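You operate a simulated robot arm through the tools that you are given. There is no shell and no other tool.

The job below is to be done with a simulated robot arm. You get a single attempt, and the scene is never put back.

JOB
Fill the clear canister to its line from the blue oats box and put its lid on.
Fine: the box goes back where it stood, flap shut; leave the yellow flakes box. Set down upright: blue oats box.

It is judged by the outcome, as a careful person would: the job done as asked, and still so three seconds after it is handed in. It fails if anything else is knocked over, pushed out of place, dropped, spilled or broken. Lids that push on must go on centred and level and be pressed home; caps that screw on are set level and turned clockwise until they are tight.

ROBOT AND FRAMES
A 7-joint arm with a fingered hand, fixed in place. Base frame: the origin is on the floor under the middle of its stand, x ahead of it, y to its left, z up. Units: cm, rad, N and s.
It reaches about 102.3 cm from its shoulder. Its first joint turns from -2.897 to 2.897 rad. Payload 4 kg.
Tool frame: the origin (TCP) lies between the finger pads and is the grasp point; the fingertips stand 3 cm ahead of it; z points along the fingers, y is the line along which they close. The gripper opens to 10.4 cm; its body begins 3.5 cm behind the TCP. The gripper is a hand of 4 fingers: y runs from the thumb to the fingers, the wrist lies at [-1.5, -11.3, -19] in the tool frame, and closing takes about 1.5 s.
Orientation is that of the tool frame in the base frame, as [roll, pitch, yaw] about the fixed x, y, z axes, in that order (R = Rz(yaw) Ry(pitch) Rx(roll)). With the fingers straight down and the wrist toward the robot, the tool's x, y and z point along [0, 1, 0], [1, 0, 0] and [0, 0, -1] of the base frame.

CONTROLS
- The arm moves only by the tool nudge_tool. Its argument "moves" is one flat list of numbers, 7 for each row, row after row: the shift along the base's x, y, z in units of 50 mm (1.0 is 50 mm), then the turn, a rotation vector about the base's x, y, z in units of 8 degrees (1.0 is 8 degrees), then the finger opening in cm, from 0 to 10.4. In form: [tx, ty, tz, rx, ry, rz, grip, tx, ty, tz, rx, ry, rz, grip, ...]. A call has 1 to 20 rows; each row shifts and turns the commanded pose from where the row before left it. A call with a number of a shift or a turn outside -1 to 1 is refused whole. Rows are played at 5 a second. More than 5 cm and 0.15 rad between two rows, or a gripper value outside its range, and nothing of the call is played. A pose out of reach is approached as far as the arm can. The call stops where the force on the tool passes 40 N (or 10 N more than at its start, if that is more) or the arm is blocked; 0.2 s more then pass. Each finger travels about 15.3 cm/s and halts on what it meets, pressing with about 31 N; the grip force reading is that of the motor and also rises with nothing between the fingers. The clock runs only during rows and for 0.2 s after the last one: add rows that do not move to give the fingers time. The reply holds the time, the measured pose of the TCP, the force on the tool along the base axes, the opening and the grip force, in the units named above and with some noise, with the torque about the TCP (base axes, N m) and any sound that the robot's microphone picked up.
- Cameras (640 x 400 px; columns grow to the right, rows downward): "scene" is fixed at [22.13, 49.9, 176.64]; the picture's right is [-0.93, -0.37, 0.00], its down [-0.20, 0.52, -0.83] and it looks along [0.30, -0.77, -0.56] (base axes); focal length 348 px, centre (320, 200). "wrist" rides on the gripper at [6.1, -9.2, -13] in the tool frame; the picture's right is [-0.81, 0.27, -0.52], its down [-0.53, -0.71, 0.46] and it looks along [-0.24, 0.64, 0.72] (tool axes); focal length 275 px, centre (320, 200). There is no depth. A picture from a camera that has moved, and an enlarged one, comes with that camera's place and axes in the base frame and with its lens.
- capture(camera): a new picture of that camera. It takes no simulated time.
- preshape(shape): the hand has 4 fingers and takes this shape, open, in about a second: jaw (thumb against the fingers, like two jaws); tri (thumb and two fingers); tip (a fingertip pinch); poke (one finger out to press); point (the index stretched); flat (the hand flat); cup (the hand cupped); fist (a fist). The gripper value then closes the fingers along that shape, each until it touches; the sizes above hold for jaw. It gives what a move gives, with no picture.
- enlarge(camera, box): a new picture of the part [left, top, right, bottom] of that camera's present view, enlarged. It takes no simulated time.
- hand_in(): hands the job in; it is judged then, once.

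Nothing tells you positions but the pictures and the camera data. Unless the task says otherwise, let go and move clear before handing in.

The tools are called after ">>>" by a JSON object that holds its "op" and its "data". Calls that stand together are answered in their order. nudge_tool: Moves the arm, as the interface text tells. Its arguments: {"type":"object","properties":{"moves":{"type":"array","items":{"type":"number"}}},"required":["moves"]} The other tools are called the same way: preshape (shape) gives the hand a shape; capture (camera) takes a picture; enlarge (camera, box) takes an enlarged picture of a part of a camera's view; hand_in () hands the job in.

At the start:

```text
clock: 0.0
ee_pos: [44.26, 2.47, 138.35]
tool_rot: [3.141, -0.002, 1.574]
ft_force: [0.6, 0.0, -0.6]
ft_torque: [-0.01, -0.03, 0.02]
width: 10.34
gripper_force: 0.2
shape: jaw
```

scene: 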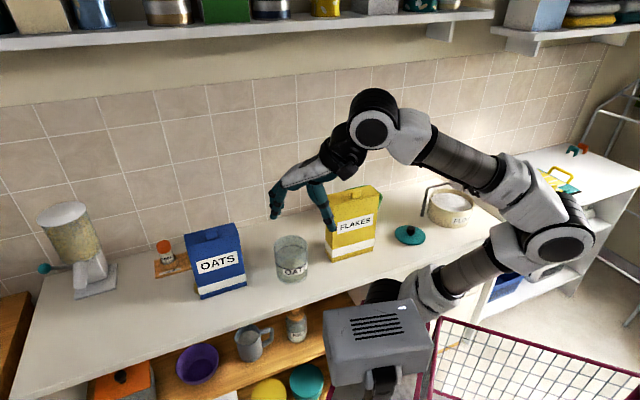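
wrist: 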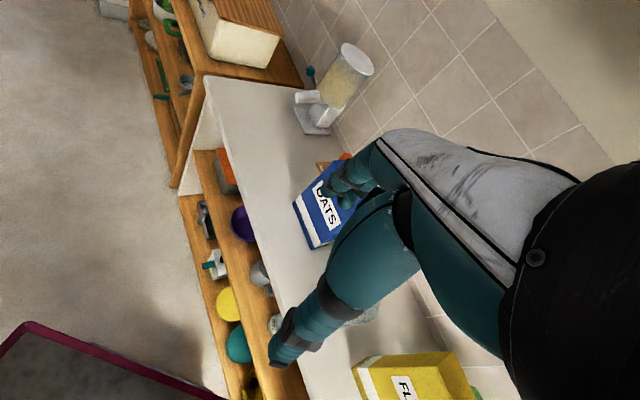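

I see a counter with a blue OATS box, a clear canister labelled OAT, a yellow FLAKES box, a teal lid and a FLOUR pot. I'll take a closer look before working out positions.

>>> {"op": "enlarge", "data": {"camera": "scene", "box": [140, 170, 300, 310]}}

>>> {"op": "enlarge", "data": {"camera": "scene", "box": [260, 170, 480, 310]}}

>>> {"op": "enlarge", "data": {"camera": "scene", "box": [250, 220, 330, 290]}}

>>> {"op": "enlarge", "data": {"camera": "wrist", "box": [200, 120, 480, 400]}}

```text
2.86 times, centred on (220, 240) of scene
camera zoom: at [22.13, 49.9, 176.64], right [-0.93, -0.37, 0.0], down [-0.2, 0.52, -0.83], along [0.3, -0.77, -0.56], focal length 993 px, centre (606, 86)
```

zoom: 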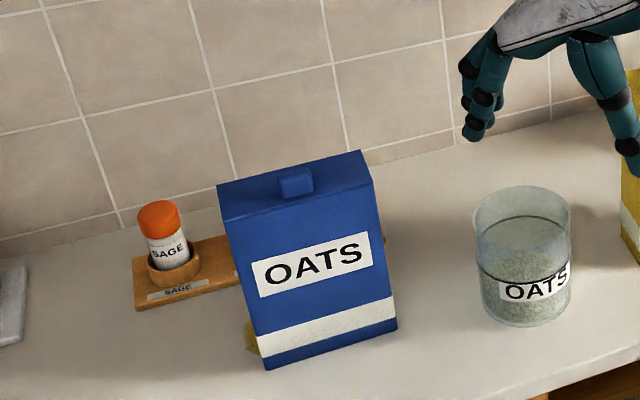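

```text
2.86 times, centred on (370, 240) of scene
camera zoom: at [22.13, 49.9, 176.64], right [-0.93, -0.37, 0.0], down [-0.2, 0.52, -0.83], along [0.3, -0.77, -0.56], focal length 993 px, centre (177, 86)
```

zoom: 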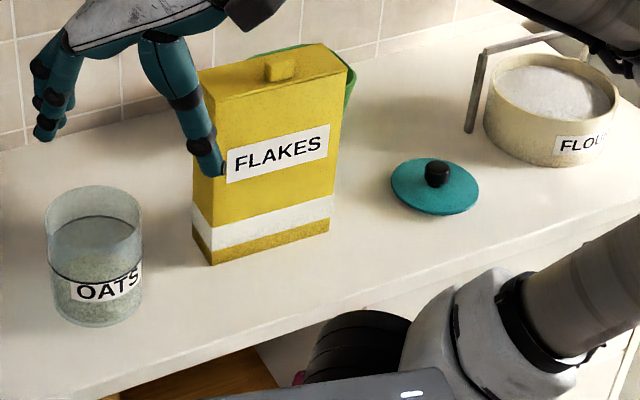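

```text
5.71 times, centred on (290, 255) of scene
camera zoom: at [22.13, 49.9, 176.64], right [-0.93, -0.37, 0.0], down [-0.2, 0.52, -0.83], along [0.3, -0.77, -0.56], focal length 1986 px, centre (491, -114)
```

zoom: 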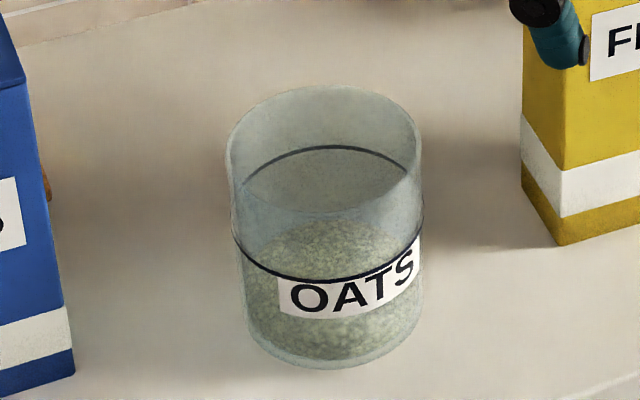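

```text
1.43 times, centred on (340, 260) of wrist
camera zoom: at [34.96, 8.71, 151.35], right [0.28, -0.81, 0.52], down [-0.71, -0.53, -0.46], along [0.65, -0.24, -0.72], focal length 393 px, centre (291, 114)
```

zoom: 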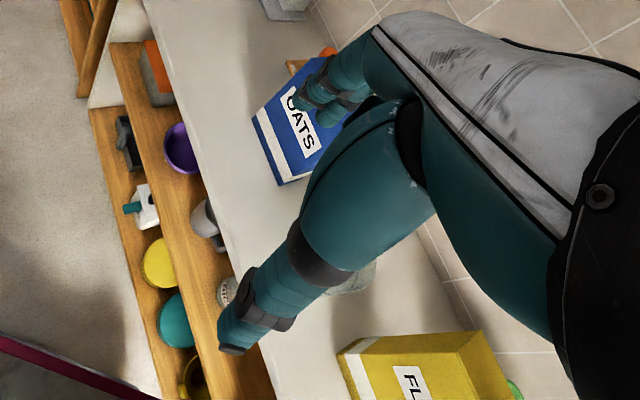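

The counter runs diagonally, at about 45° in the base frame. I put the counter top at z≈89.5, the oats box near (80.5, -11.5), the canister near (61, -25) and the lid near (27, -59.5). I'll zoom in further on the box top, the lid and the robot base.

>>> {"op": "enlarge", "data": {"camera": "scene", "box": [185, 215, 245, 255]}}

>>> {"op": "enlarge", "data": {"camera": "scene", "box": [380, 210, 440, 250]}}

>>> {"op": "enlarge", "data": {"camera": "scene", "box": [270, 228, 312, 288]}}

>>> {"op": "enlarge", "data": {"camera": "scene", "box": [300, 60, 640, 400]}}

>>> {"op": "enlarge", "data": {"camera": "scene", "box": [0, 180, 240, 330]}}

```text
10.00 times, centred on (215, 235) of scene
camera zoom: at [22.13, 49.9, 176.64], right [-0.93, -0.37, 0.0], down [-0.2, 0.52, -0.83], along [0.3, -0.77, -0.56], focal length 3476 px, centre (1370, -150)
```

zoom: 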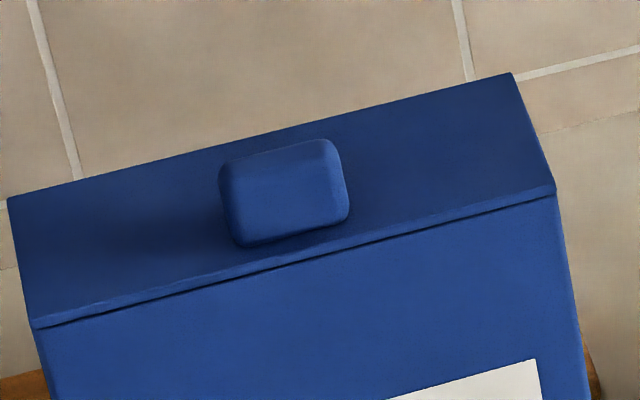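

```text
10.00 times, centred on (410, 230) of scene
camera zoom: at [22.13, 49.9, 176.64], right [-0.93, -0.37, 0.0], down [-0.2, 0.52, -0.83], along [0.3, -0.77, -0.56], focal length 3476 px, centre (-580, -100)
```

zoom: 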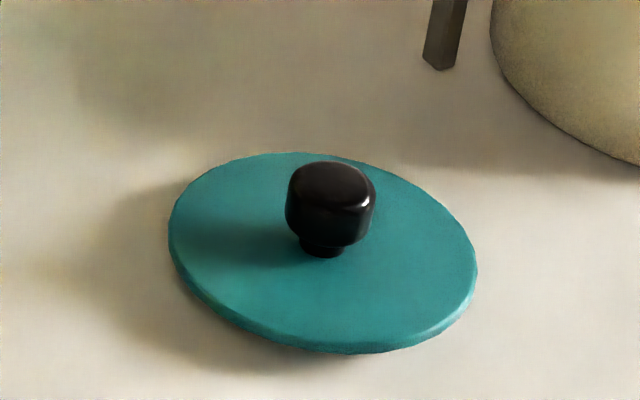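

```text
6.67 times, centred on (291, 258) of scene
camera zoom: at [22.13, 49.9, 176.64], right [-0.93, -0.37, 0.0], down [-0.2, 0.52, -0.83], along [0.3, -0.77, -0.56], focal length 2317 px, centre (513, -187)
```

zoom: 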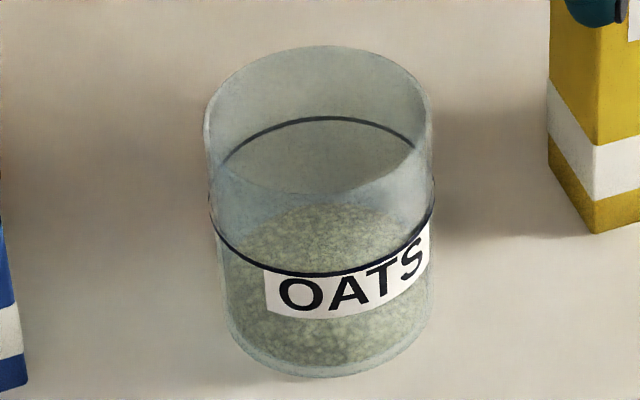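

```text
1.18 times, centred on (470, 230) of scene
camera zoom: at [22.13, 49.9, 176.64], right [-0.93, -0.37, 0.0], down [-0.2, 0.52, -0.83], along [0.3, -0.77, -0.56], focal length 409 px, centre (144, 165)
```

zoom: 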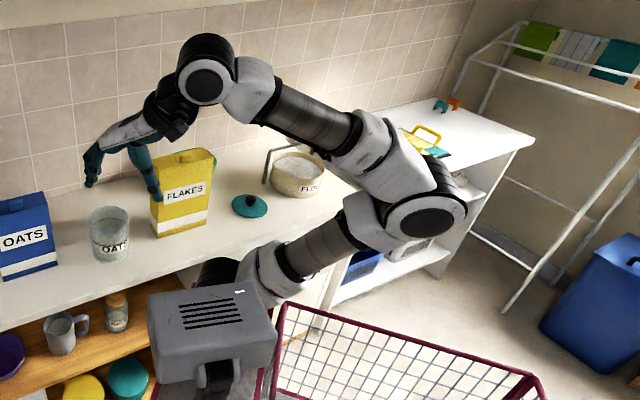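

```text
2.67 times, centred on (120, 255) of scene
camera zoom: at [22.13, 49.9, 176.64], right [-0.93, -0.37, 0.0], down [-0.2, 0.52, -0.83], along [0.3, -0.77, -0.56], focal length 927 px, centre (853, 53)
```

zoom: 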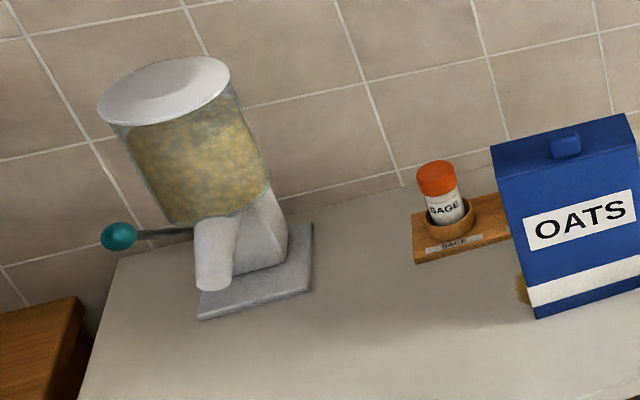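

The box top looks like a full-width flap with a tab in the middle. I'll turn the hand to line up with the counter and bring the wrist camera close to the oats box.

>>> {"op": "nudge_tool", "data": {"moves": [0.66, -0.13, -0.2, 0, 0, -0.703, 10.4, 0.66, -0.13, -0.2, 0, 0, -0.703, 10.4, 0.66, -0.13, -0.2, 0, 0, -0.703, 10.4, 0.66, -0.13, -0.2, 0, 0, -0.703, 10.4, 0.66, -0.13, -0.2, 0, 0, -0.703, 10.4, 0.66, -0.13, -0.2, 0, 0, -0.703, 10.4, 0.66, -0.13, -0.2, 0, 0, -0.703, 10.4, 0.66, -0.13, -0.2, 0, 0, -0.703, 10.4]}}

>>> {"op": "capture", "data": {"camera": "wrist"}}

>>> {"op": "capture", "data": {"camera": "scene"}}

```text
clock: 1.8
ee_pos: [70.57, -2.75, 130.55]
tool_rot: [3.14, -0.001, 0.788]
ft_force: [0.1, 0.3, 0.1]
ft_torque: [-0.04, -0.03, 0.01]
width: 10.38
gripper_force: 0.1
shape: jaw
```

```text
taken
camera wrist: at [68.23, 8.18, 143.72], right [-0.38, -0.77, 0.52], down [-0.88, 0.13, -0.46], along [0.29, -0.63, -0.72], focal length 275 px, centre (320, 200)
```

wrist: 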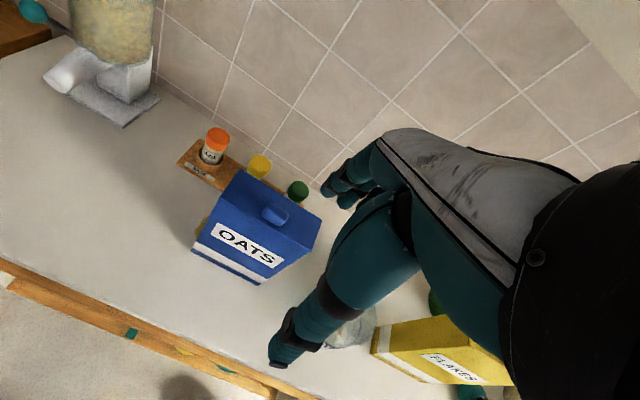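

```text
taken
```

scene: 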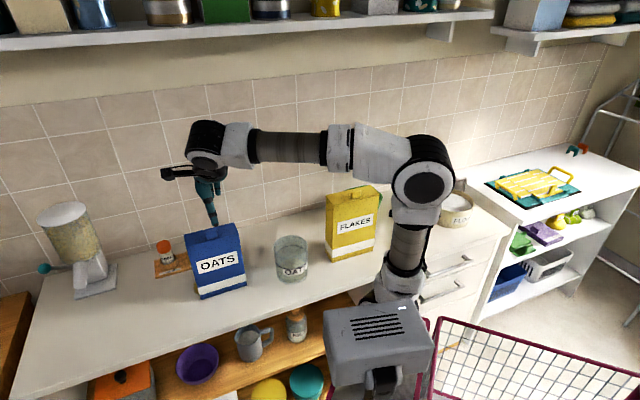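

Spice jars stand in a rack just behind the oats box. I'll zoom in on them and on the flap.

>>> {"op": "enlarge", "data": {"camera": "wrist", "box": [170, 110, 350, 300]}}

>>> {"op": "enlarge", "data": {"camera": "wrist", "box": [220, 150, 330, 220]}}

>>> {"op": "enlarge", "data": {"camera": "scene", "box": [140, 170, 300, 310]}}

```text
2.11 times, centred on (260, 205) of wrist
camera zoom: at [68.23, 8.18, 143.72], right [-0.38, -0.77, 0.52], down [-0.88, 0.13, -0.46], along [0.29, -0.63, -0.72], focal length 580 px, centre (446, 190)
```

zoom: 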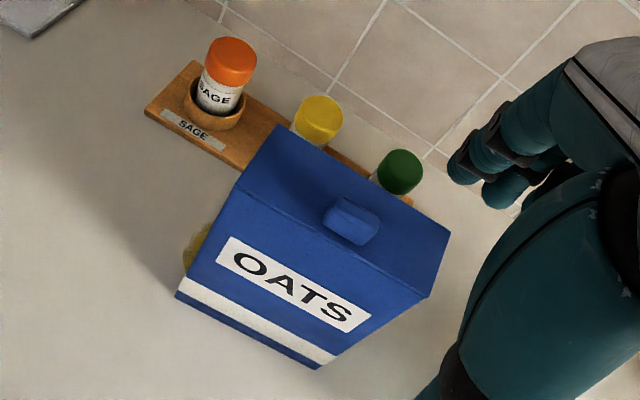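

```text
5.71 times, centred on (275, 185) of wrist
camera zoom: at [68.23, 8.18, 143.72], right [-0.38, -0.77, 0.52], down [-0.88, 0.13, -0.46], along [0.29, -0.63, -0.72], focal length 1573 px, centre (577, 286)
```

zoom: 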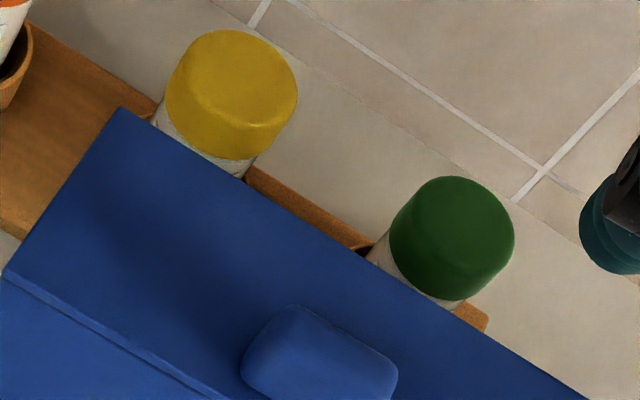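

```text
2.86 times, centred on (220, 240) of scene
camera zoom: at [22.13, 49.9, 176.64], right [-0.93, -0.37, 0.0], down [-0.2, 0.52, -0.83], along [0.3, -0.77, -0.56], focal length 993 px, centre (606, 86)
```

zoom: 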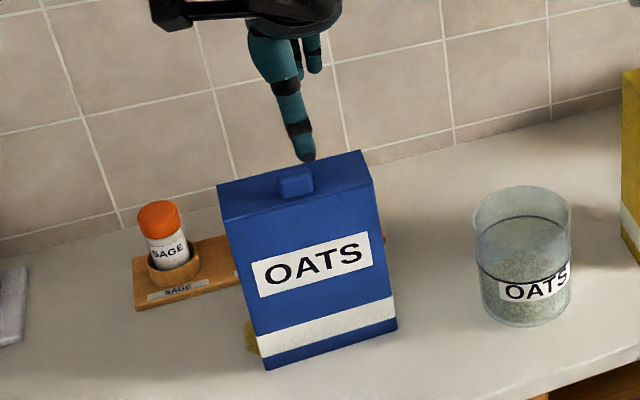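

The jars stand about 9 cm behind the box. There's also a small yellow object against the box's left side near the counter, so I'll shift the view left to see that side and the flap hinge.

>>> {"op": "nudge_tool", "data": {"moves": [0.6, 0.6, -0.3, 0, 0, 0, 10.4, 0.6, 0.6, -0.3, 0, 0, 0, 10.4, 0.6, 0.6, -0.3, 0, 0, 0, 10.4, 0.3, 0.3, -0.2, 0, 0, 0, 10.4]}}

>>> {"op": "capture", "data": {"camera": "wrist"}}

```text
clock: 2.8
ee_pos: [81.06, 7.9, 124.6]
tool_rot: [3.141, 0.0, 0.788]
ft_force: [-0.9, 0.9, 1.2]
ft_torque: [-0.01, -0.02, -0.01]
width: 10.39
gripper_force: 0.0
shape: jaw
```

```text
taken
camera wrist: at [78.76, 18.88, 137.65], right [-0.38, -0.77, 0.52], down [-0.88, 0.13, -0.46], along [0.29, -0.63, -0.72], focal length 275 px, centre (320, 200)
```

wrist: 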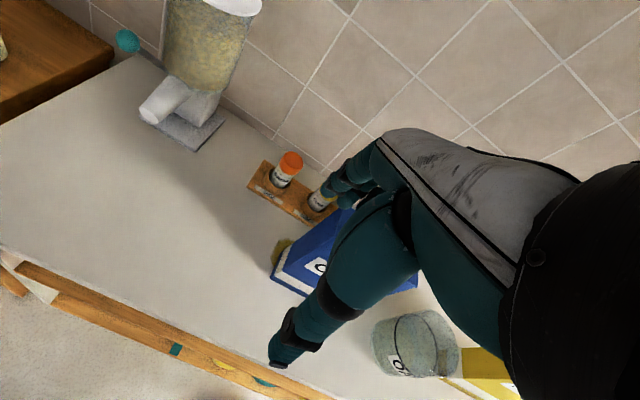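

>>> {"op": "enlarge", "data": {"camera": "wrist", "box": [240, 140, 350, 310]}}

>>> {"op": "enlarge", "data": {"camera": "wrist", "box": [350, 290, 480, 400]}}

```text
2.35 times, centred on (295, 225) of wrist
camera zoom: at [78.76, 18.88, 137.65], right [-0.38, -0.77, 0.52], down [-0.88, 0.13, -0.46], along [0.29, -0.63, -0.72], focal length 648 px, centre (379, 141)
```

zoom: 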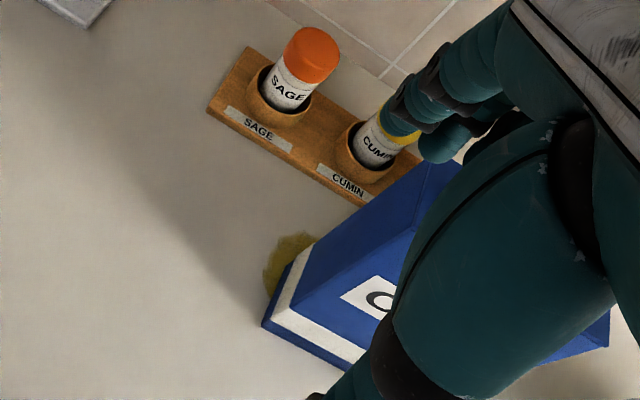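

```text
3.64 times, centred on (415, 345) of wrist
camera zoom: at [78.76, 18.88, 137.65], right [-0.38, -0.77, 0.52], down [-0.88, 0.13, -0.46], along [0.29, -0.63, -0.72], focal length 1001 px, centre (-26, -327)
```

zoom: 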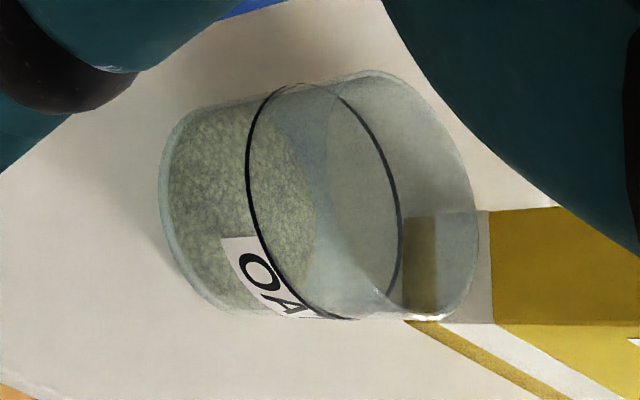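

I'll turn the hand so the camera sees the box's left side without the fingers in the way.

>>> {"op": "nudge_tool", "data": {"moves": [0, 0.2, 0, 0, 0, -1, 10.4, 0, 0.2, 0, 0, 0, -1, 10.4, 0, 0.2, 0, 0, 0, -1, 10.4, 0, 0.2, 0, 0, 0, -1, 10.4, 0, 0.2, 0, 0, 0, -1, 10.4]}}

>>> {"op": "capture", "data": {"camera": "wrist"}}

```text
clock: 4.0
ee_pos: [80.96, 12.72, 124.85]
tool_rot: [3.142, -0.002, 0.087]
ft_force: [-0.2, -0.8, 0.7]
ft_torque: [0.02, 0.01, -0.02]
width: 10.36
gripper_force: 0.0
shape: jaw
```

```text
taken
camera wrist: at [86.21, 22.52, 137.85], right [-0.78, -0.34, 0.52], down [-0.59, 0.66, -0.46], along [-0.19, -0.66, -0.73], focal length 275 px, centre (320, 200)
```

wrist: 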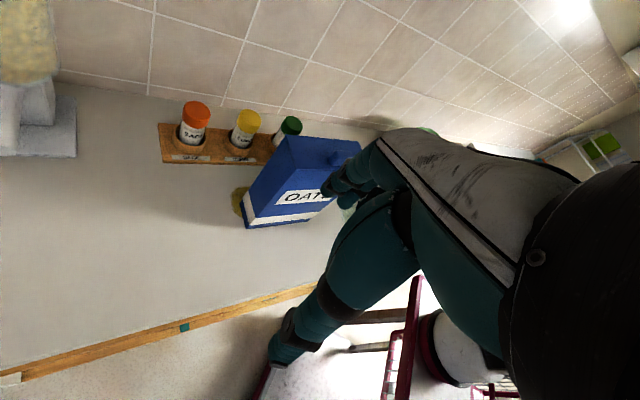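

>>> {"op": "enlarge", "data": {"camera": "wrist", "box": [220, 110, 370, 240]}}

>>> {"op": "enlarge", "data": {"camera": "wrist", "box": [260, 120, 360, 190]}}

```text
3.08 times, centred on (295, 175) of wrist
camera zoom: at [86.21, 22.52, 137.85], right [-0.78, -0.34, 0.52], down [-0.59, 0.66, -0.46], along [-0.19, -0.66, -0.73], focal length 847 px, centre (397, 277)
```

zoom: 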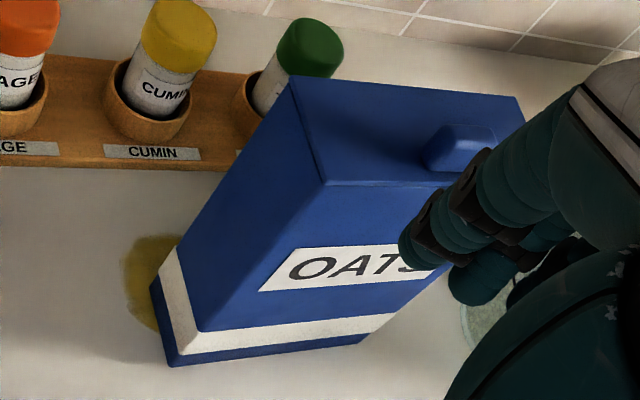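

```text
5.71 times, centred on (310, 155) of wrist
camera zoom: at [86.21, 22.52, 137.85], right [-0.78, -0.34, 0.52], down [-0.59, 0.66, -0.46], along [-0.19, -0.66, -0.73], focal length 1573 px, centre (377, 457)
```

zoom: 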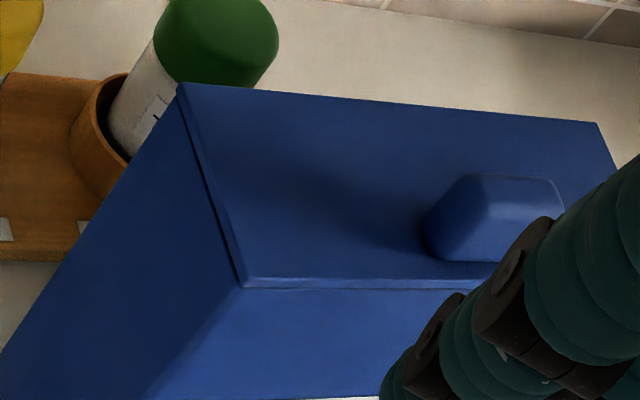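

The yellow patch is only a flat stain. The flap is a plate over the whole top with its tab toward the front, so the hinge is probably along the back edge. I'll turn the hand so it pinches along the box's width, move above the tab and try the fingertip pinch shape.

>>> {"op": "nudge_tool", "data": {"moves": [-0.016, -0.278, 0.037, 0, 0, 0.96, 10.4, -0.016, -0.278, 0.037, 0, 0, 0.96, 10.4, -0.016, -0.278, 0.037, 0, 0, 0.96, 10.4, -0.016, -0.278, 0.037, 0, 0, 0.96, 10.4, -0.016, -0.278, 0.037, 0, 0, 0.96, 10.4, -0.016, -0.278, 0.037, 0, 0, 0.96, 10.4, -0.016, -0.278, 0.037, 0, 0, 0.96, 10.4, -0.016, -0.278, 0.037, 0, 0, 0.96, 10.4, -0.016, -0.278, 0.037, 0, 0, 0.96, 10.4, -0.016, -0.278, 0.037, 0, 0, 0.96, 10.4, -0.016, -0.278, 0.037, 0, 0, 0.96, 10.4, -0.016, -0.278, 0.037, 0, 0, 0.96, 10.4, -0.016, -0.278, 0.037, 0, 0, 0.96, 10.4, -0.016, -0.278, 0.037, 0, 0, 0.96, 10.4, -0.016, -0.278, 0.037, 0, 0, 0.96, 10.4, -0.016, -0.278, 0.037, 0, 0, 0.96, 10.4, -0.016, -0.278, 0.037, 0, 0, 0.96, 10.4]}}

>>> {"op": "preshape", "data": {"shape": "tip"}}

>>> {"op": "capture", "data": {"camera": "wrist"}}

>>> {"op": "capture", "data": {"camera": "scene"}}

```text
clock: 7.6
ee_pos: [79.66, -10.96, 127.82]
tool_rot: [-3.14, 0.0, 2.37]
ft_force: [-0.5, -0.2, 0.7]
ft_torque: [-0.03, -0.01, 0.03]
width: 10.38
gripper_force: 0.0
shape: jaw
```

```text
clock: 8.5
ee_pos: [79.71, -10.93, 127.8]
tool_rot: [3.141, 0.0, 2.368]
ft_force: [0.1, -0.3, 0.0]
ft_torque: [0.02, 0.02, -0.02]
width: 10.39
gripper_force: 0.1
shape: tip
```

```text
taken
camera wrist: at [68.83, -12.99, 140.88], right [0.77, -0.37, 0.52], down [-0.12, -0.88, -0.46], along [0.62, 0.29, -0.72], focal length 275 px, centre (320, 200)
```

wrist: 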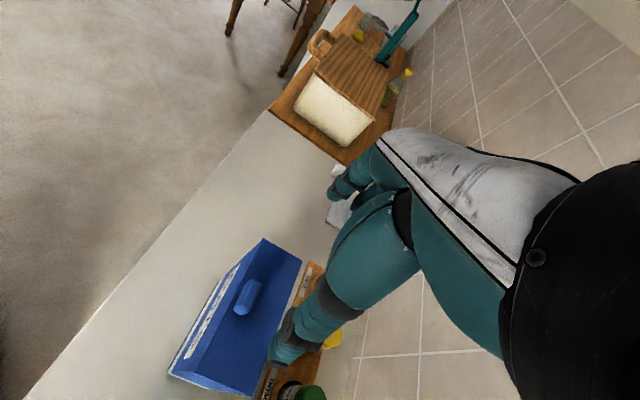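

```text
taken
```

scene: 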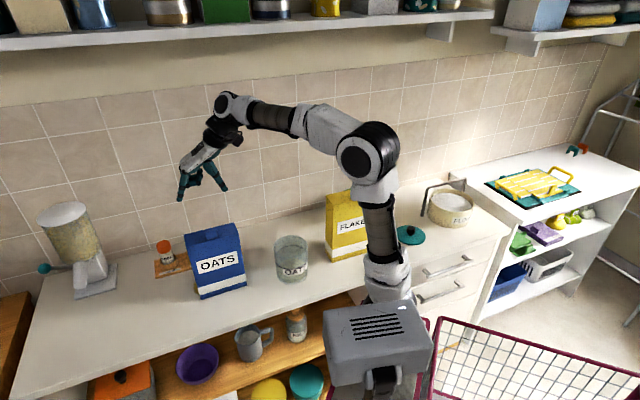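

>>> {"op": "enlarge", "data": {"camera": "scene", "box": [150, 130, 270, 310]}}

>>> {"op": "enlarge", "data": {"camera": "wrist", "box": [160, 140, 420, 400]}}

```text
2.22 times, centred on (210, 220) of scene
camera zoom: at [22.13, 49.9, 176.64], right [-0.93, -0.37, 0.0], down [-0.2, 0.52, -0.83], along [0.3, -0.77, -0.56], focal length 772 px, centre (564, 156)
```

zoom: 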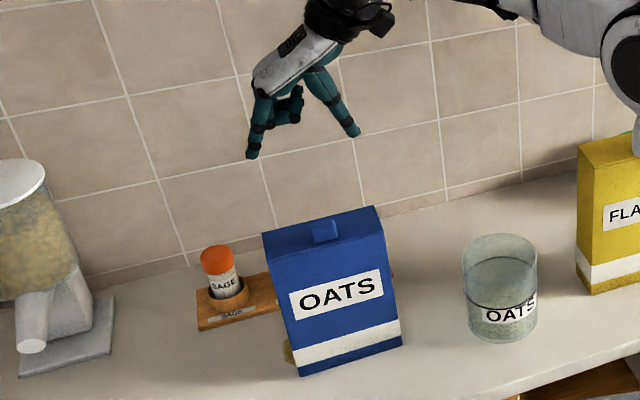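

```text
1.54 times, centred on (290, 270) of wrist
camera zoom: at [68.83, -12.99, 140.88], right [0.77, -0.37, 0.52], down [-0.12, -0.88, -0.46], along [0.62, 0.29, -0.72], focal length 424 px, centre (366, 92)
```

zoom: 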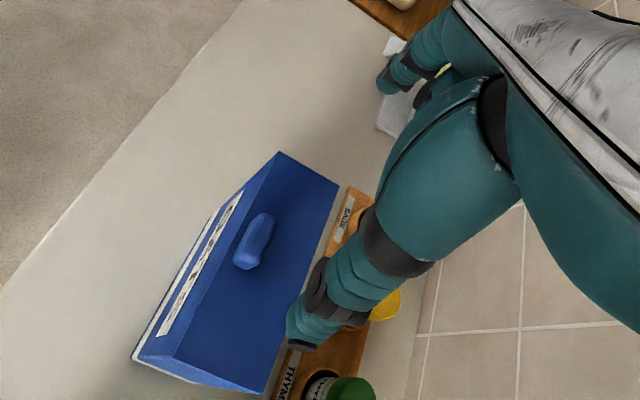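

I'll test-close the pinch in the air to see where the fingertips end up relative to the TCP.

>>> {"op": "nudge_tool", "data": {"moves": [0, 0, 0, 0, 0, 0, 4.0, 0, 0, 0, 0, 0, 0, 4.0, 0, 0, 0, 0, 0, 0, 4.0, 0, 0, 0, 0, 0, 0, 4.0, 0, 0, 0, 0, 0, 0, 4.0]}}

>>> {"op": "enlarge", "data": {"camera": "scene", "box": [150, 130, 270, 205]}}

>>> {"op": "capture", "data": {"camera": "wrist"}}

>>> {"op": "nudge_tool", "data": {"moves": [0, 0, 0, 0, 0, 0, 0, 0, 0, 0, 0, 0, 0, 0, 0, 0, 0, 0, 0, 0, 0, 0, 0, 0, 0, 0, 0, 0]}}

>>> {"op": "enlarge", "data": {"camera": "scene", "box": [150, 130, 270, 205]}}

>>> {"op": "capture", "data": {"camera": "wrist"}}

```text
clock: 9.7
ee_pos: [79.57, -10.91, 127.95]
tool_rot: [-3.14, 0.0, 2.369]
ft_force: [0.2, -0.2, -0.2]
ft_torque: [-0.01, -0.01, 0.0]
width: 4.09
gripper_force: 0.1
shape: tip
```

```text
5.33 times, centred on (210, 168) of scene
camera zoom: at [22.13, 49.9, 176.64], right [-0.93, -0.37, 0.0], down [-0.2, 0.52, -0.83], along [0.3, -0.77, -0.56], focal length 1854 px, centre (907, 373)
```

zoom: 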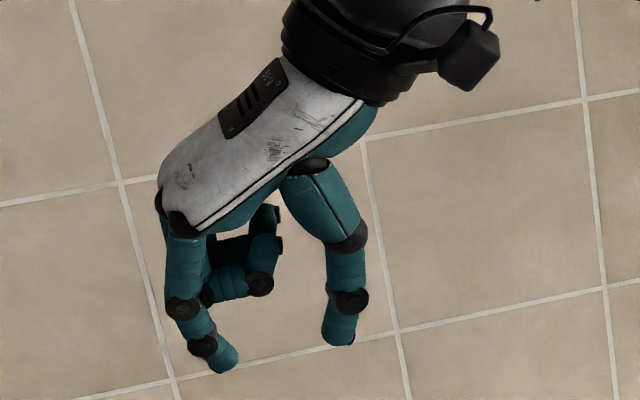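

```text
taken
camera wrist: at [68.83, -13.01, 140.88], right [0.77, -0.37, 0.52], down [-0.12, -0.88, -0.46], along [0.62, 0.29, -0.72], focal length 275 px, centre (320, 200)
```

wrist: 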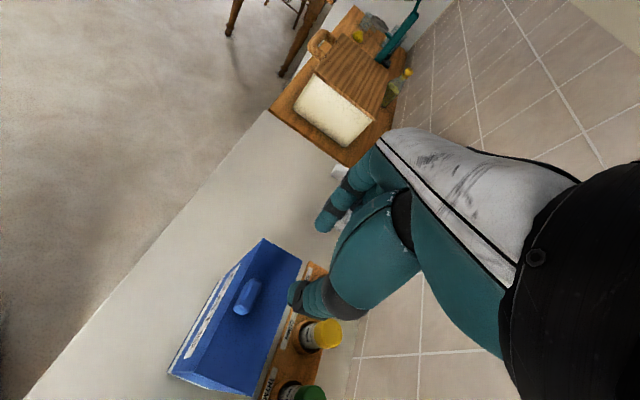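

```text
clock: 10.7
ee_pos: [79.7, -10.91, 127.86]
tool_rot: [-3.142, 0.001, 2.37]
ft_force: [0.1, -0.2, 0.2]
ft_torque: [-0.04, -0.03, -0.03]
width: 0.0
gripper_force: 31.4
shape: tip
```

```text
5.33 times, centred on (210, 168) of scene
camera zoom: at [22.13, 49.9, 176.64], right [-0.93, -0.37, 0.0], down [-0.2, 0.52, -0.83], along [0.3, -0.77, -0.56], focal length 1854 px, centre (907, 373)
```

zoom: 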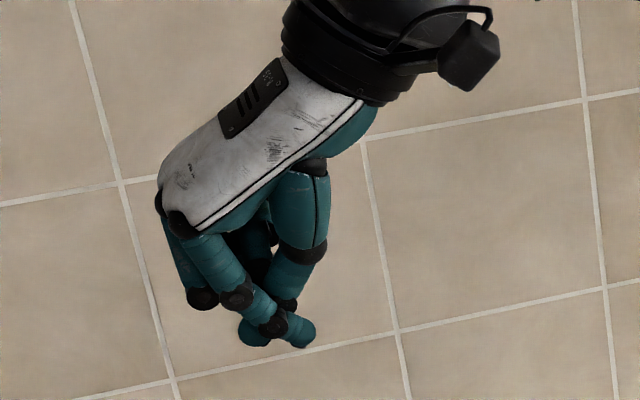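

```text
taken
camera wrist: at [68.83, -13.01, 140.88], right [0.77, -0.37, 0.52], down [-0.12, -0.88, -0.46], along [0.62, 0.29, -0.72], focal length 275 px, centre (320, 200)
```

wrist: 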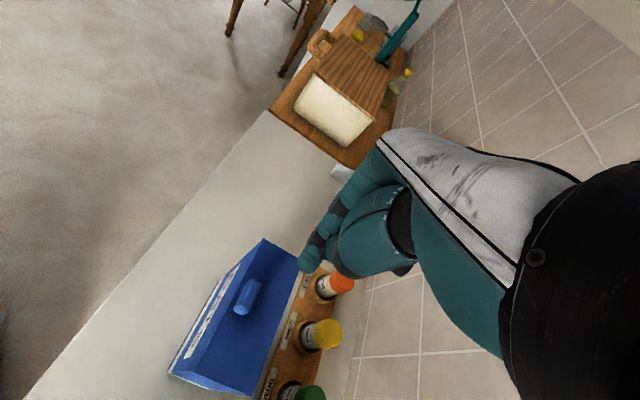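

The pinch closes symmetrically about the TCP, with the tips about 2.2 cm below it, and the tab sits directly beneath. I'll open to 7 cm, come down around the tab and check.

>>> {"op": "nudge_tool", "data": {"moves": [0, 0, -0.4, 0, 0, 0, 7, 0, 0, -0.4, 0, 0, 0, 7, 0, 0, -0.4, 0, 0, 0, 7, 0, 0, -0.4, 0, 0, 0, 7, 0, 0, -0.4, 0, 0, 0, 7, 0, 0, 0, 0, 0, 0, 7]}}

>>> {"op": "enlarge", "data": {"camera": "scene", "box": [170, 180, 260, 260]}}

>>> {"op": "enlarge", "data": {"camera": "wrist", "box": [200, 140, 420, 360]}}

```text
clock: 12.1
ee_pos: [80.1, -10.89, 117.84]
tool_rot: [-3.141, 0.0, 2.369]
ft_force: [1.5, -1.0, -0.8]
ft_torque: [0.03, 0.01, -0.03]
width: 6.98
gripper_force: 0.1
shape: tip
```

```text
5.00 times, centred on (215, 220) of scene
camera zoom: at [22.13, 49.9, 176.64], right [-0.93, -0.37, 0.0], down [-0.2, 0.52, -0.83], along [0.3, -0.77, -0.56], focal length 1738 px, centre (845, 100)
```

zoom: 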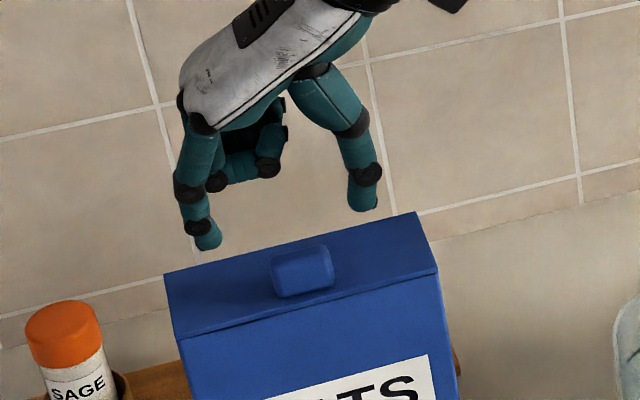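

```text
1.82 times, centred on (310, 250) of wrist
camera zoom: at [69.15, -12.96, 130.97], right [0.77, -0.37, 0.52], down [-0.12, -0.88, -0.46], along [0.62, 0.29, -0.72], focal length 500 px, centre (338, 109)
```

zoom: 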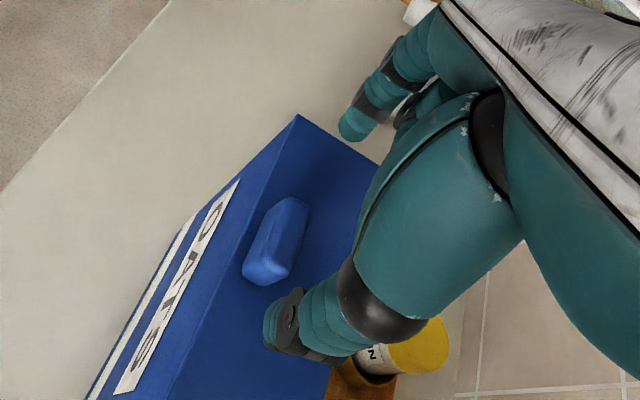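

The pinch is lined up with the tab. I'll come down the last few centimetres and close.

>>> {"op": "nudge_tool", "data": {"moves": [-0.03, 0, -0.3, 0, 0, 0, 7, 0, 0, -0.3, 0, 0, 0, 7, 0, 0, -0.14, 0, 0, 0, 7, 0, 0, 0, 0, 0, 0, 7]}}

>>> {"op": "enlarge", "data": {"camera": "scene", "box": [180, 200, 250, 250]}}

>>> {"op": "enlarge", "data": {"camera": "wrist", "box": [200, 140, 420, 360]}}

```text
clock: 13.1
ee_pos: [79.85, -10.79, 114.24]
tool_rot: [3.142, 0.001, 2.368]
ft_force: [0.3, -0.4, -0.1]
ft_torque: [0.0, -0.01, -0.01]
width: 6.96
gripper_force: 0.1
shape: tip
```

```text
8.00 times, centred on (215, 225) of scene
camera zoom: at [22.13, 49.9, 176.64], right [-0.93, -0.37, 0.0], down [-0.2, 0.52, -0.83], along [0.3, -0.77, -0.56], focal length 2780 px, centre (1160, 0)
```

zoom: 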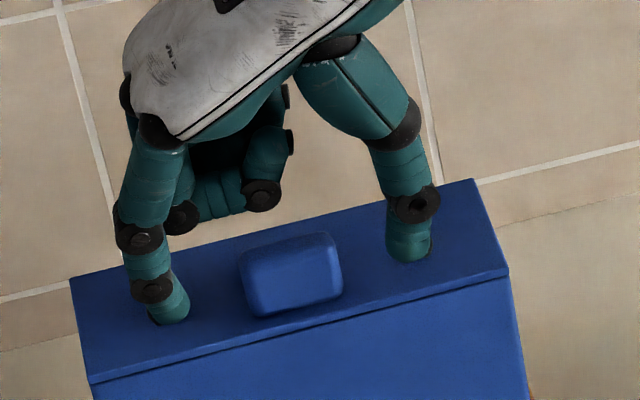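

```text
1.82 times, centred on (310, 250) of wrist
camera zoom: at [68.9, -12.93, 127.21], right [0.77, -0.37, 0.52], down [-0.12, -0.88, -0.46], along [0.62, 0.29, -0.72], focal length 500 px, centre (338, 109)
```

zoom: 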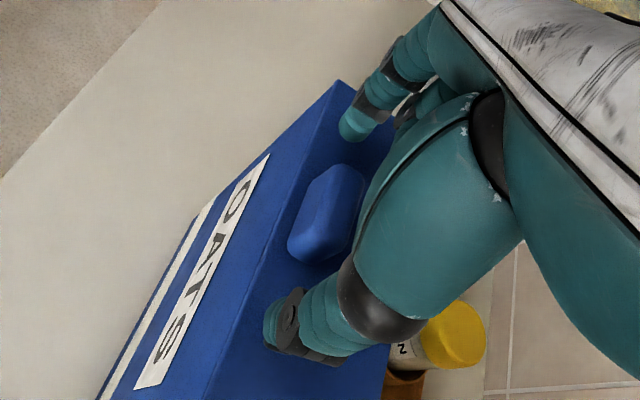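

>>> {"op": "nudge_tool", "data": {"moves": [0, 0, 0, 0, 0, 0, 2.5, 0, 0, 0, 0, 0, 0, 2.5, 0, 0, 0, 0, 0, 0, 2.5, 0, 0, 0, 0, 0, 0, 2.5, 0, 0, 0, 0, 0, 0, 2.5]}}

>>> {"op": "enlarge", "data": {"camera": "scene", "box": [180, 200, 250, 250]}}

```text
clock: 14.3
ee_pos: [79.72, -10.81, 114.17]
tool_rot: [-3.141, 0.0, 2.368]
ft_force: [-1.5, 0.0, -0.5]
ft_torque: [-0.03, -0.01, 0.0]
width: 2.8
gripper_force: 30.3
shape: tip
```

```text
8.00 times, centred on (215, 225) of scene
camera zoom: at [22.13, 49.9, 176.64], right [-0.93, -0.37, 0.0], down [-0.2, 0.52, -0.83], along [0.3, -0.77, -0.56], focal length 2780 px, centre (1160, 0)
```

zoom: 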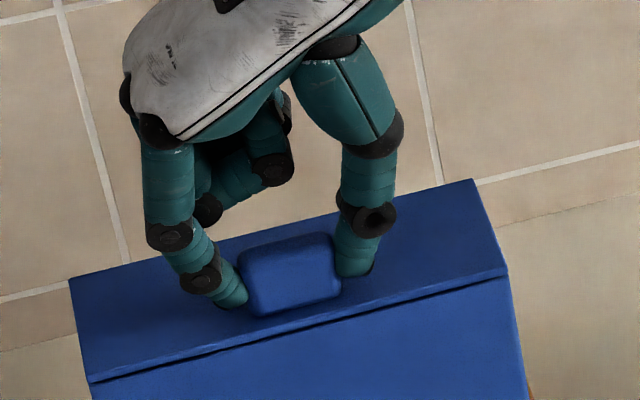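

The tab is gripped. I'll lift gently along an arc about the back edge and watch the forces.

>>> {"op": "nudge_tool", "data": {"moves": [0.017, -0.017, 0.076, 0, 0, 0, 2.5, 0.017, -0.017, 0.076, 0, 0, 0, 2.5, 0.026, -0.026, 0.073, 0, 0, 0, 2.5, 0.026, -0.026, 0.073, 0, 0, 0, 2.5]}}

>>> {"op": "enlarge", "data": {"camera": "scene", "box": [170, 180, 270, 310]}}

>>> {"op": "enlarge", "data": {"camera": "scene", "box": [180, 200, 250, 250]}}

```text
clock: 15.3
ee_pos: [80.0, -11.1, 115.47]
tool_rot: [3.141, 0.0, 2.367]
ft_force: [0.0, 0.6, 0.0]
ft_torque: [0.1, 0.11, 0.01]
width: 2.79
gripper_force: 31.0
shape: tip
```

```text
3.08 times, centred on (220, 245) of scene
camera zoom: at [22.13, 49.9, 176.64], right [-0.93, -0.37, 0.0], down [-0.2, 0.52, -0.83], along [0.3, -0.77, -0.56], focal length 1069 px, centre (628, 62)
```

zoom: 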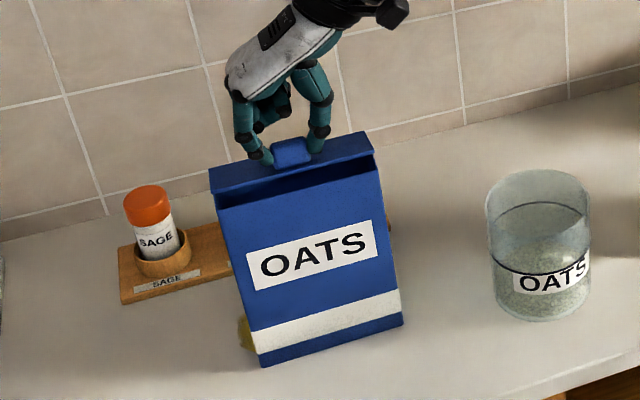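

```text
8.00 times, centred on (215, 225) of scene
camera zoom: at [22.13, 49.9, 176.64], right [-0.93, -0.37, 0.0], down [-0.2, 0.52, -0.83], along [0.3, -0.77, -0.56], focal length 2780 px, centre (1160, 0)
```

zoom: 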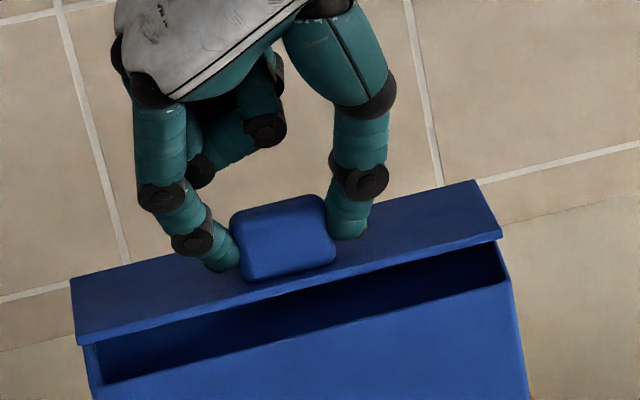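

The flap swings freely about the back edge. I'll continue the arc.

>>> {"op": "nudge_tool", "data": {"moves": [0.035, -0.035, 0.065, 0, 0, 0, 2.5, 0.035, -0.035, 0.065, 0, 0, 0, 2.5, 0.043, -0.043, 0.056, 0, 0, 0, 2.5, 0.043, -0.043, 0.056, 0, 0, 0, 2.5, 0.048, -0.048, 0.045, 0, 0, 0, 2.5, 0.048, -0.048, 0.045, 0, 0, 0, 2.5, 0.053, -0.053, 0.032, 0, 0, 0, 2.5, 0.053, -0.053, 0.032, 0, 0, 0, 2.5]}}

>>> {"op": "enlarge", "data": {"camera": "scene", "box": [180, 190, 260, 250]}}

>>> {"op": "capture", "data": {"camera": "wrist"}}

```text
clock: 17.1
ee_pos: [81.8, -13.18, 117.56]
tool_rot: [3.141, 0.0, 2.368]
ft_force: [0.3, -0.2, -4.8]
ft_torque: [0.08, 0.07, 0.0]
width: 2.8
gripper_force: 30.9
shape: tip
```

```text
6.67 times, centred on (220, 220) of scene
camera zoom: at [22.13, 49.9, 176.64], right [-0.93, -0.37, 0.0], down [-0.2, 0.52, -0.83], along [0.3, -0.77, -0.56], focal length 2317 px, centre (987, 67)
```

zoom: 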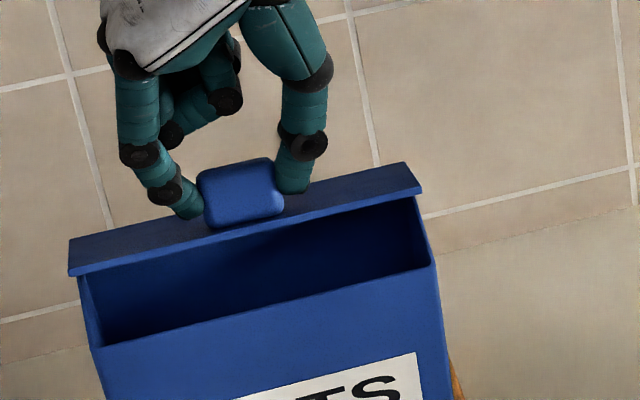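

```text
taken
camera wrist: at [71.01, -15.25, 130.68], right [0.77, -0.37, 0.52], down [-0.12, -0.88, -0.46], along [0.62, 0.29, -0.72], focal length 275 px, centre (320, 200)
```

wrist: 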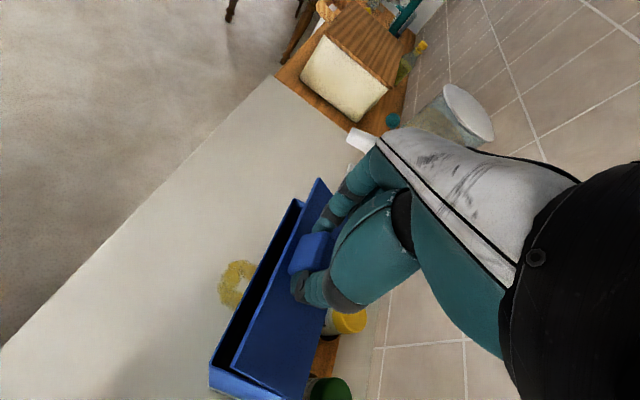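

The stain is now visible, so the box may have shifted or tilted. I'll check.

>>> {"op": "enlarge", "data": {"camera": "scene", "box": [140, 170, 300, 310]}}

>>> {"op": "enlarge", "data": {"camera": "wrist", "box": [180, 160, 380, 400]}}

```text
2.86 times, centred on (220, 240) of scene
camera zoom: at [22.13, 49.9, 176.64], right [-0.93, -0.37, 0.0], down [-0.2, 0.52, -0.83], along [0.3, -0.77, -0.56], focal length 993 px, centre (606, 86)
```

zoom: 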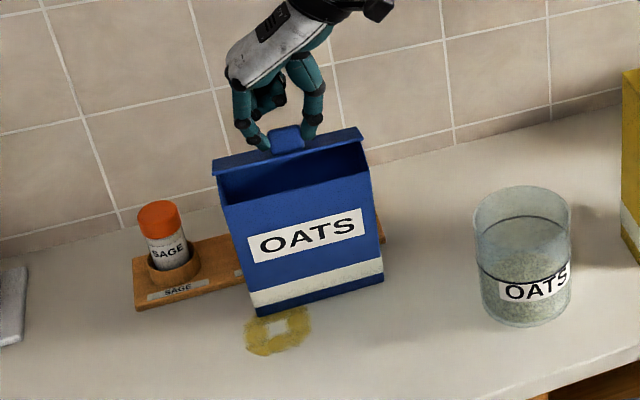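

```text
1.67 times, centred on (280, 280) of wrist
camera zoom: at [71.01, -15.25, 130.68], right [0.77, -0.37, 0.52], down [-0.12, -0.88, -0.46], along [0.62, 0.29, -0.72], focal length 459 px, centre (387, 67)
```

zoom: 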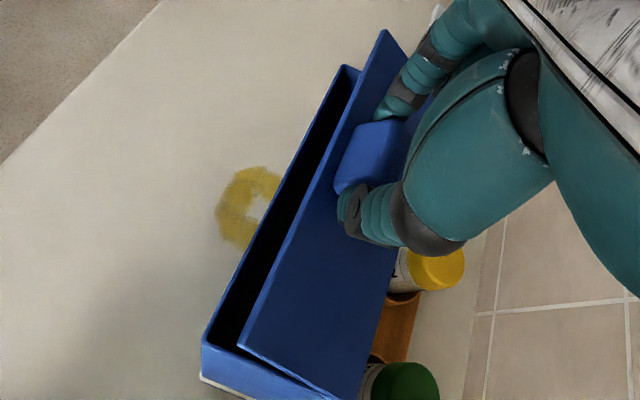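

The tab didn't pivot freely in the pinch, so the box has come up with the flap and is hanging tilted, about 5 N on the tool. I'll lift it clear of the counter in small steps so I can put it back in place, then look again.

>>> {"op": "nudge_tool", "data": {"moves": [0, 0, 0.12, 0, 0, 0, 2.5, 0, 0, 0.12, 0, 0, 0, 2.5, 0, 0, 0.12, 0, 0, 0, 2.5, 0, 0, 0.12, 0, 0, 0, 2.5, 0, 0, 0, 0, 0, 0, 2.5, 0, 0, 0, 0, 0, 0, 2.5]}}

>>> {"op": "enlarge", "data": {"camera": "scene", "box": [140, 170, 300, 310]}}

>>> {"op": "enlarge", "data": {"camera": "wrist", "box": [180, 160, 380, 400]}}

```text
clock: 18.5
ee_pos: [81.89, -13.06, 119.94]
tool_rot: [-3.14, 0.001, 2.37]
ft_force: [-0.7, 0.4, -4.1]
ft_torque: [0.1, 0.13, 0.0]
width: 2.78
gripper_force: 31.0
shape: tip
```

```text
2.86 times, centred on (220, 240) of scene
camera zoom: at [22.13, 49.9, 176.64], right [-0.93, -0.37, 0.0], down [-0.2, 0.52, -0.83], along [0.3, -0.77, -0.56], focal length 993 px, centre (606, 86)
```

zoom: 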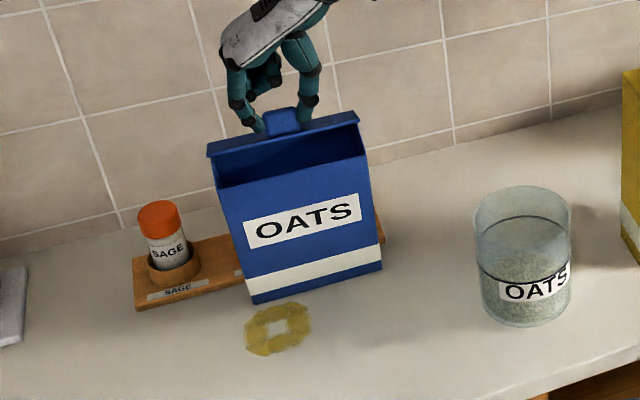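

```text
1.67 times, centred on (280, 280) of wrist
camera zoom: at [71.05, -15.24, 132.97], right [0.77, -0.37, 0.52], down [-0.12, -0.88, -0.46], along [0.62, 0.29, -0.72], focal length 459 px, centre (387, 67)
```

zoom: 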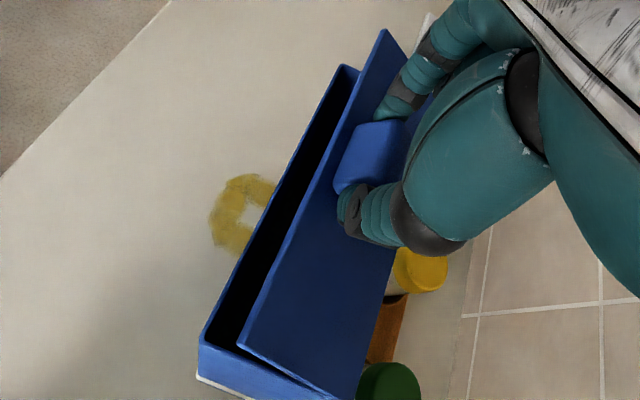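

The box hangs about 2.5 cm up with a slight forward tilt. I'll carry it forward 7 cm so its front bottom edge is above its original line, then let it settle.

>>> {"op": "nudge_tool", "data": {"moves": [-0.05, 0.05, 0, 0, 0, 0, 2.5, -0.1, 0.1, 0, 0, 0, 0, 2.5, -0.12, 0.12, 0, 0, 0, 0, 2.5, -0.12, 0.12, 0, 0, 0, 0, 2.5, -0.12, 0.12, 0, 0, 0, 0, 2.5, -0.12, 0.12, 0, 0, 0, 0, 2.5, -0.12, 0.12, 0, 0, 0, 0, 2.5, -0.1, 0.1, 0, 0, 0, 0, 2.5, -0.1, 0.1, 0, 0, 0, 0, 2.5, -0.05, 0.05, 0, 0, 0, 0, 2.5, 0, 0, 0, 0, 0, 0, 2.5, 0, 0, 0, 0, 0, 0, 2.5, 0, 0, 0, 0, 0, 0, 2.5]}}

>>> {"op": "enlarge", "data": {"camera": "scene", "box": [140, 170, 300, 310]}}

>>> {"op": "enlarge", "data": {"camera": "wrist", "box": [180, 160, 380, 400]}}

```text
clock: 21.3
ee_pos: [76.82, -8.11, 119.82]
tool_rot: [-3.141, 0.0, 2.369]
ft_force: [-0.6, -0.1, -4.3]
ft_torque: [0.15, 0.07, 0.02]
width: 2.81
gripper_force: 31.1
shape: tip
```

```text
2.86 times, centred on (220, 240) of scene
camera zoom: at [22.13, 49.9, 176.64], right [-0.93, -0.37, 0.0], down [-0.2, 0.52, -0.83], along [0.3, -0.77, -0.56], focal length 993 px, centre (606, 86)
```

zoom: 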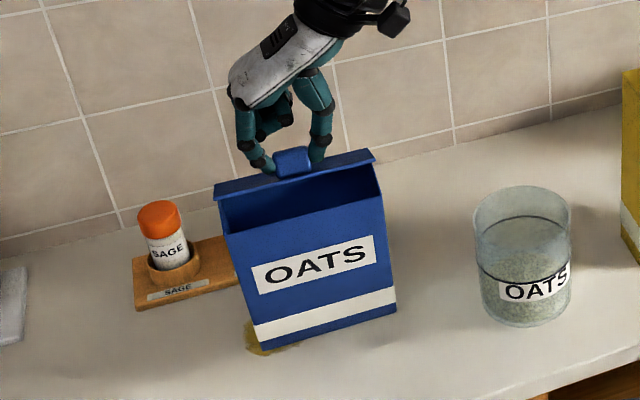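

```text
1.67 times, centred on (280, 280) of wrist
camera zoom: at [66.01, -10.17, 133.03], right [0.77, -0.37, 0.52], down [-0.12, -0.88, -0.46], along [0.62, 0.29, -0.72], focal length 459 px, centre (387, 67)
```

zoom: 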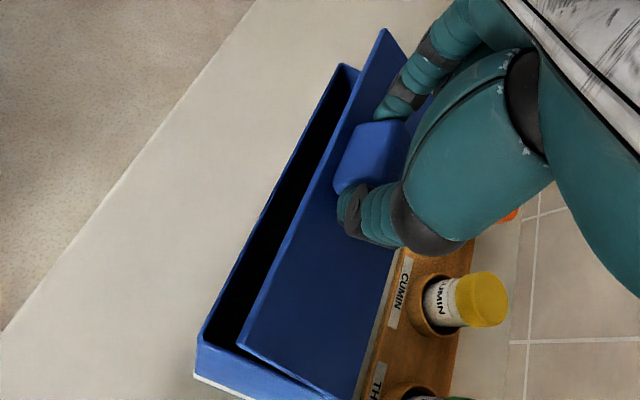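

The front bottom edge is now directly above its original line. I'll lower until it touches.

>>> {"op": "nudge_tool", "data": {"moves": [0, 0, -0.1, 0, 0, 0, 2.5, 0, 0, -0.1, 0, 0, 0, 2.5, 0, 0, -0.1, 0, 0, 0, 2.5, 0, 0, -0.1, 0, 0, 0, 2.5, 0, 0, -0.06, 0, 0, 0, 2.5, 0, 0, 0, 0, 0, 0, 2.5]}}

>>> {"op": "enlarge", "data": {"camera": "scene", "box": [140, 170, 300, 310]}}

```text
clock: 22.7
ee_pos: [76.93, -8.12, 117.67]
tool_rot: [3.141, 0.0, 2.368]
ft_force: [-0.3, -0.2, -4.5]
ft_torque: [0.12, 0.14, 0.01]
width: 2.8
gripper_force: 31.1
shape: tip
```

```text
2.86 times, centred on (220, 240) of scene
camera zoom: at [22.13, 49.9, 176.64], right [-0.93, -0.37, 0.0], down [-0.2, 0.52, -0.83], along [0.3, -0.77, -0.56], focal length 993 px, centre (606, 86)
```

zoom: 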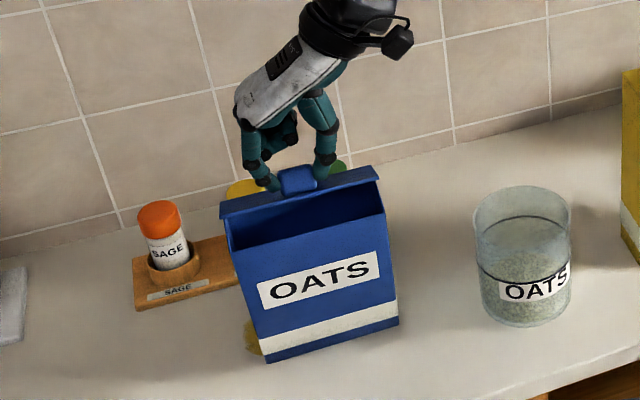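

>>> {"op": "nudge_tool", "data": {"moves": [0, 0, -0.06, 0, 0, 0, 2.5, 0, 0, -0.06, 0, 0, 0, 2.5, 0, 0, -0.05, 0, 0, 0, 2.5, 0, 0, 0, 0, 0, 0, 2.5]}}

>>> {"op": "enlarge", "data": {"camera": "scene", "box": [140, 170, 300, 310]}}

```text
clock: 23.7
ee_pos: [76.82, -8.03, 116.86]
tool_rot: [-3.141, -0.001, 2.368]
ft_force: [0.4, -0.3, -4.4]
ft_torque: [0.1, 0.13, 0.01]
width: 2.81
gripper_force: 30.9
shape: tip
```

```text
2.86 times, centred on (220, 240) of scene
camera zoom: at [22.13, 49.9, 176.64], right [-0.93, -0.37, 0.0], down [-0.2, 0.52, -0.83], along [0.3, -0.77, -0.56], focal length 993 px, centre (606, 86)
```

zoom: 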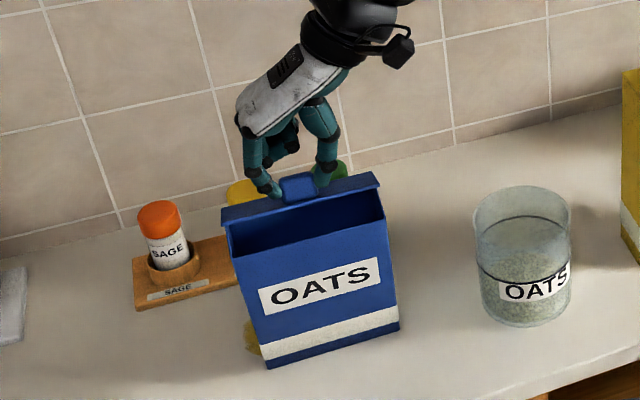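

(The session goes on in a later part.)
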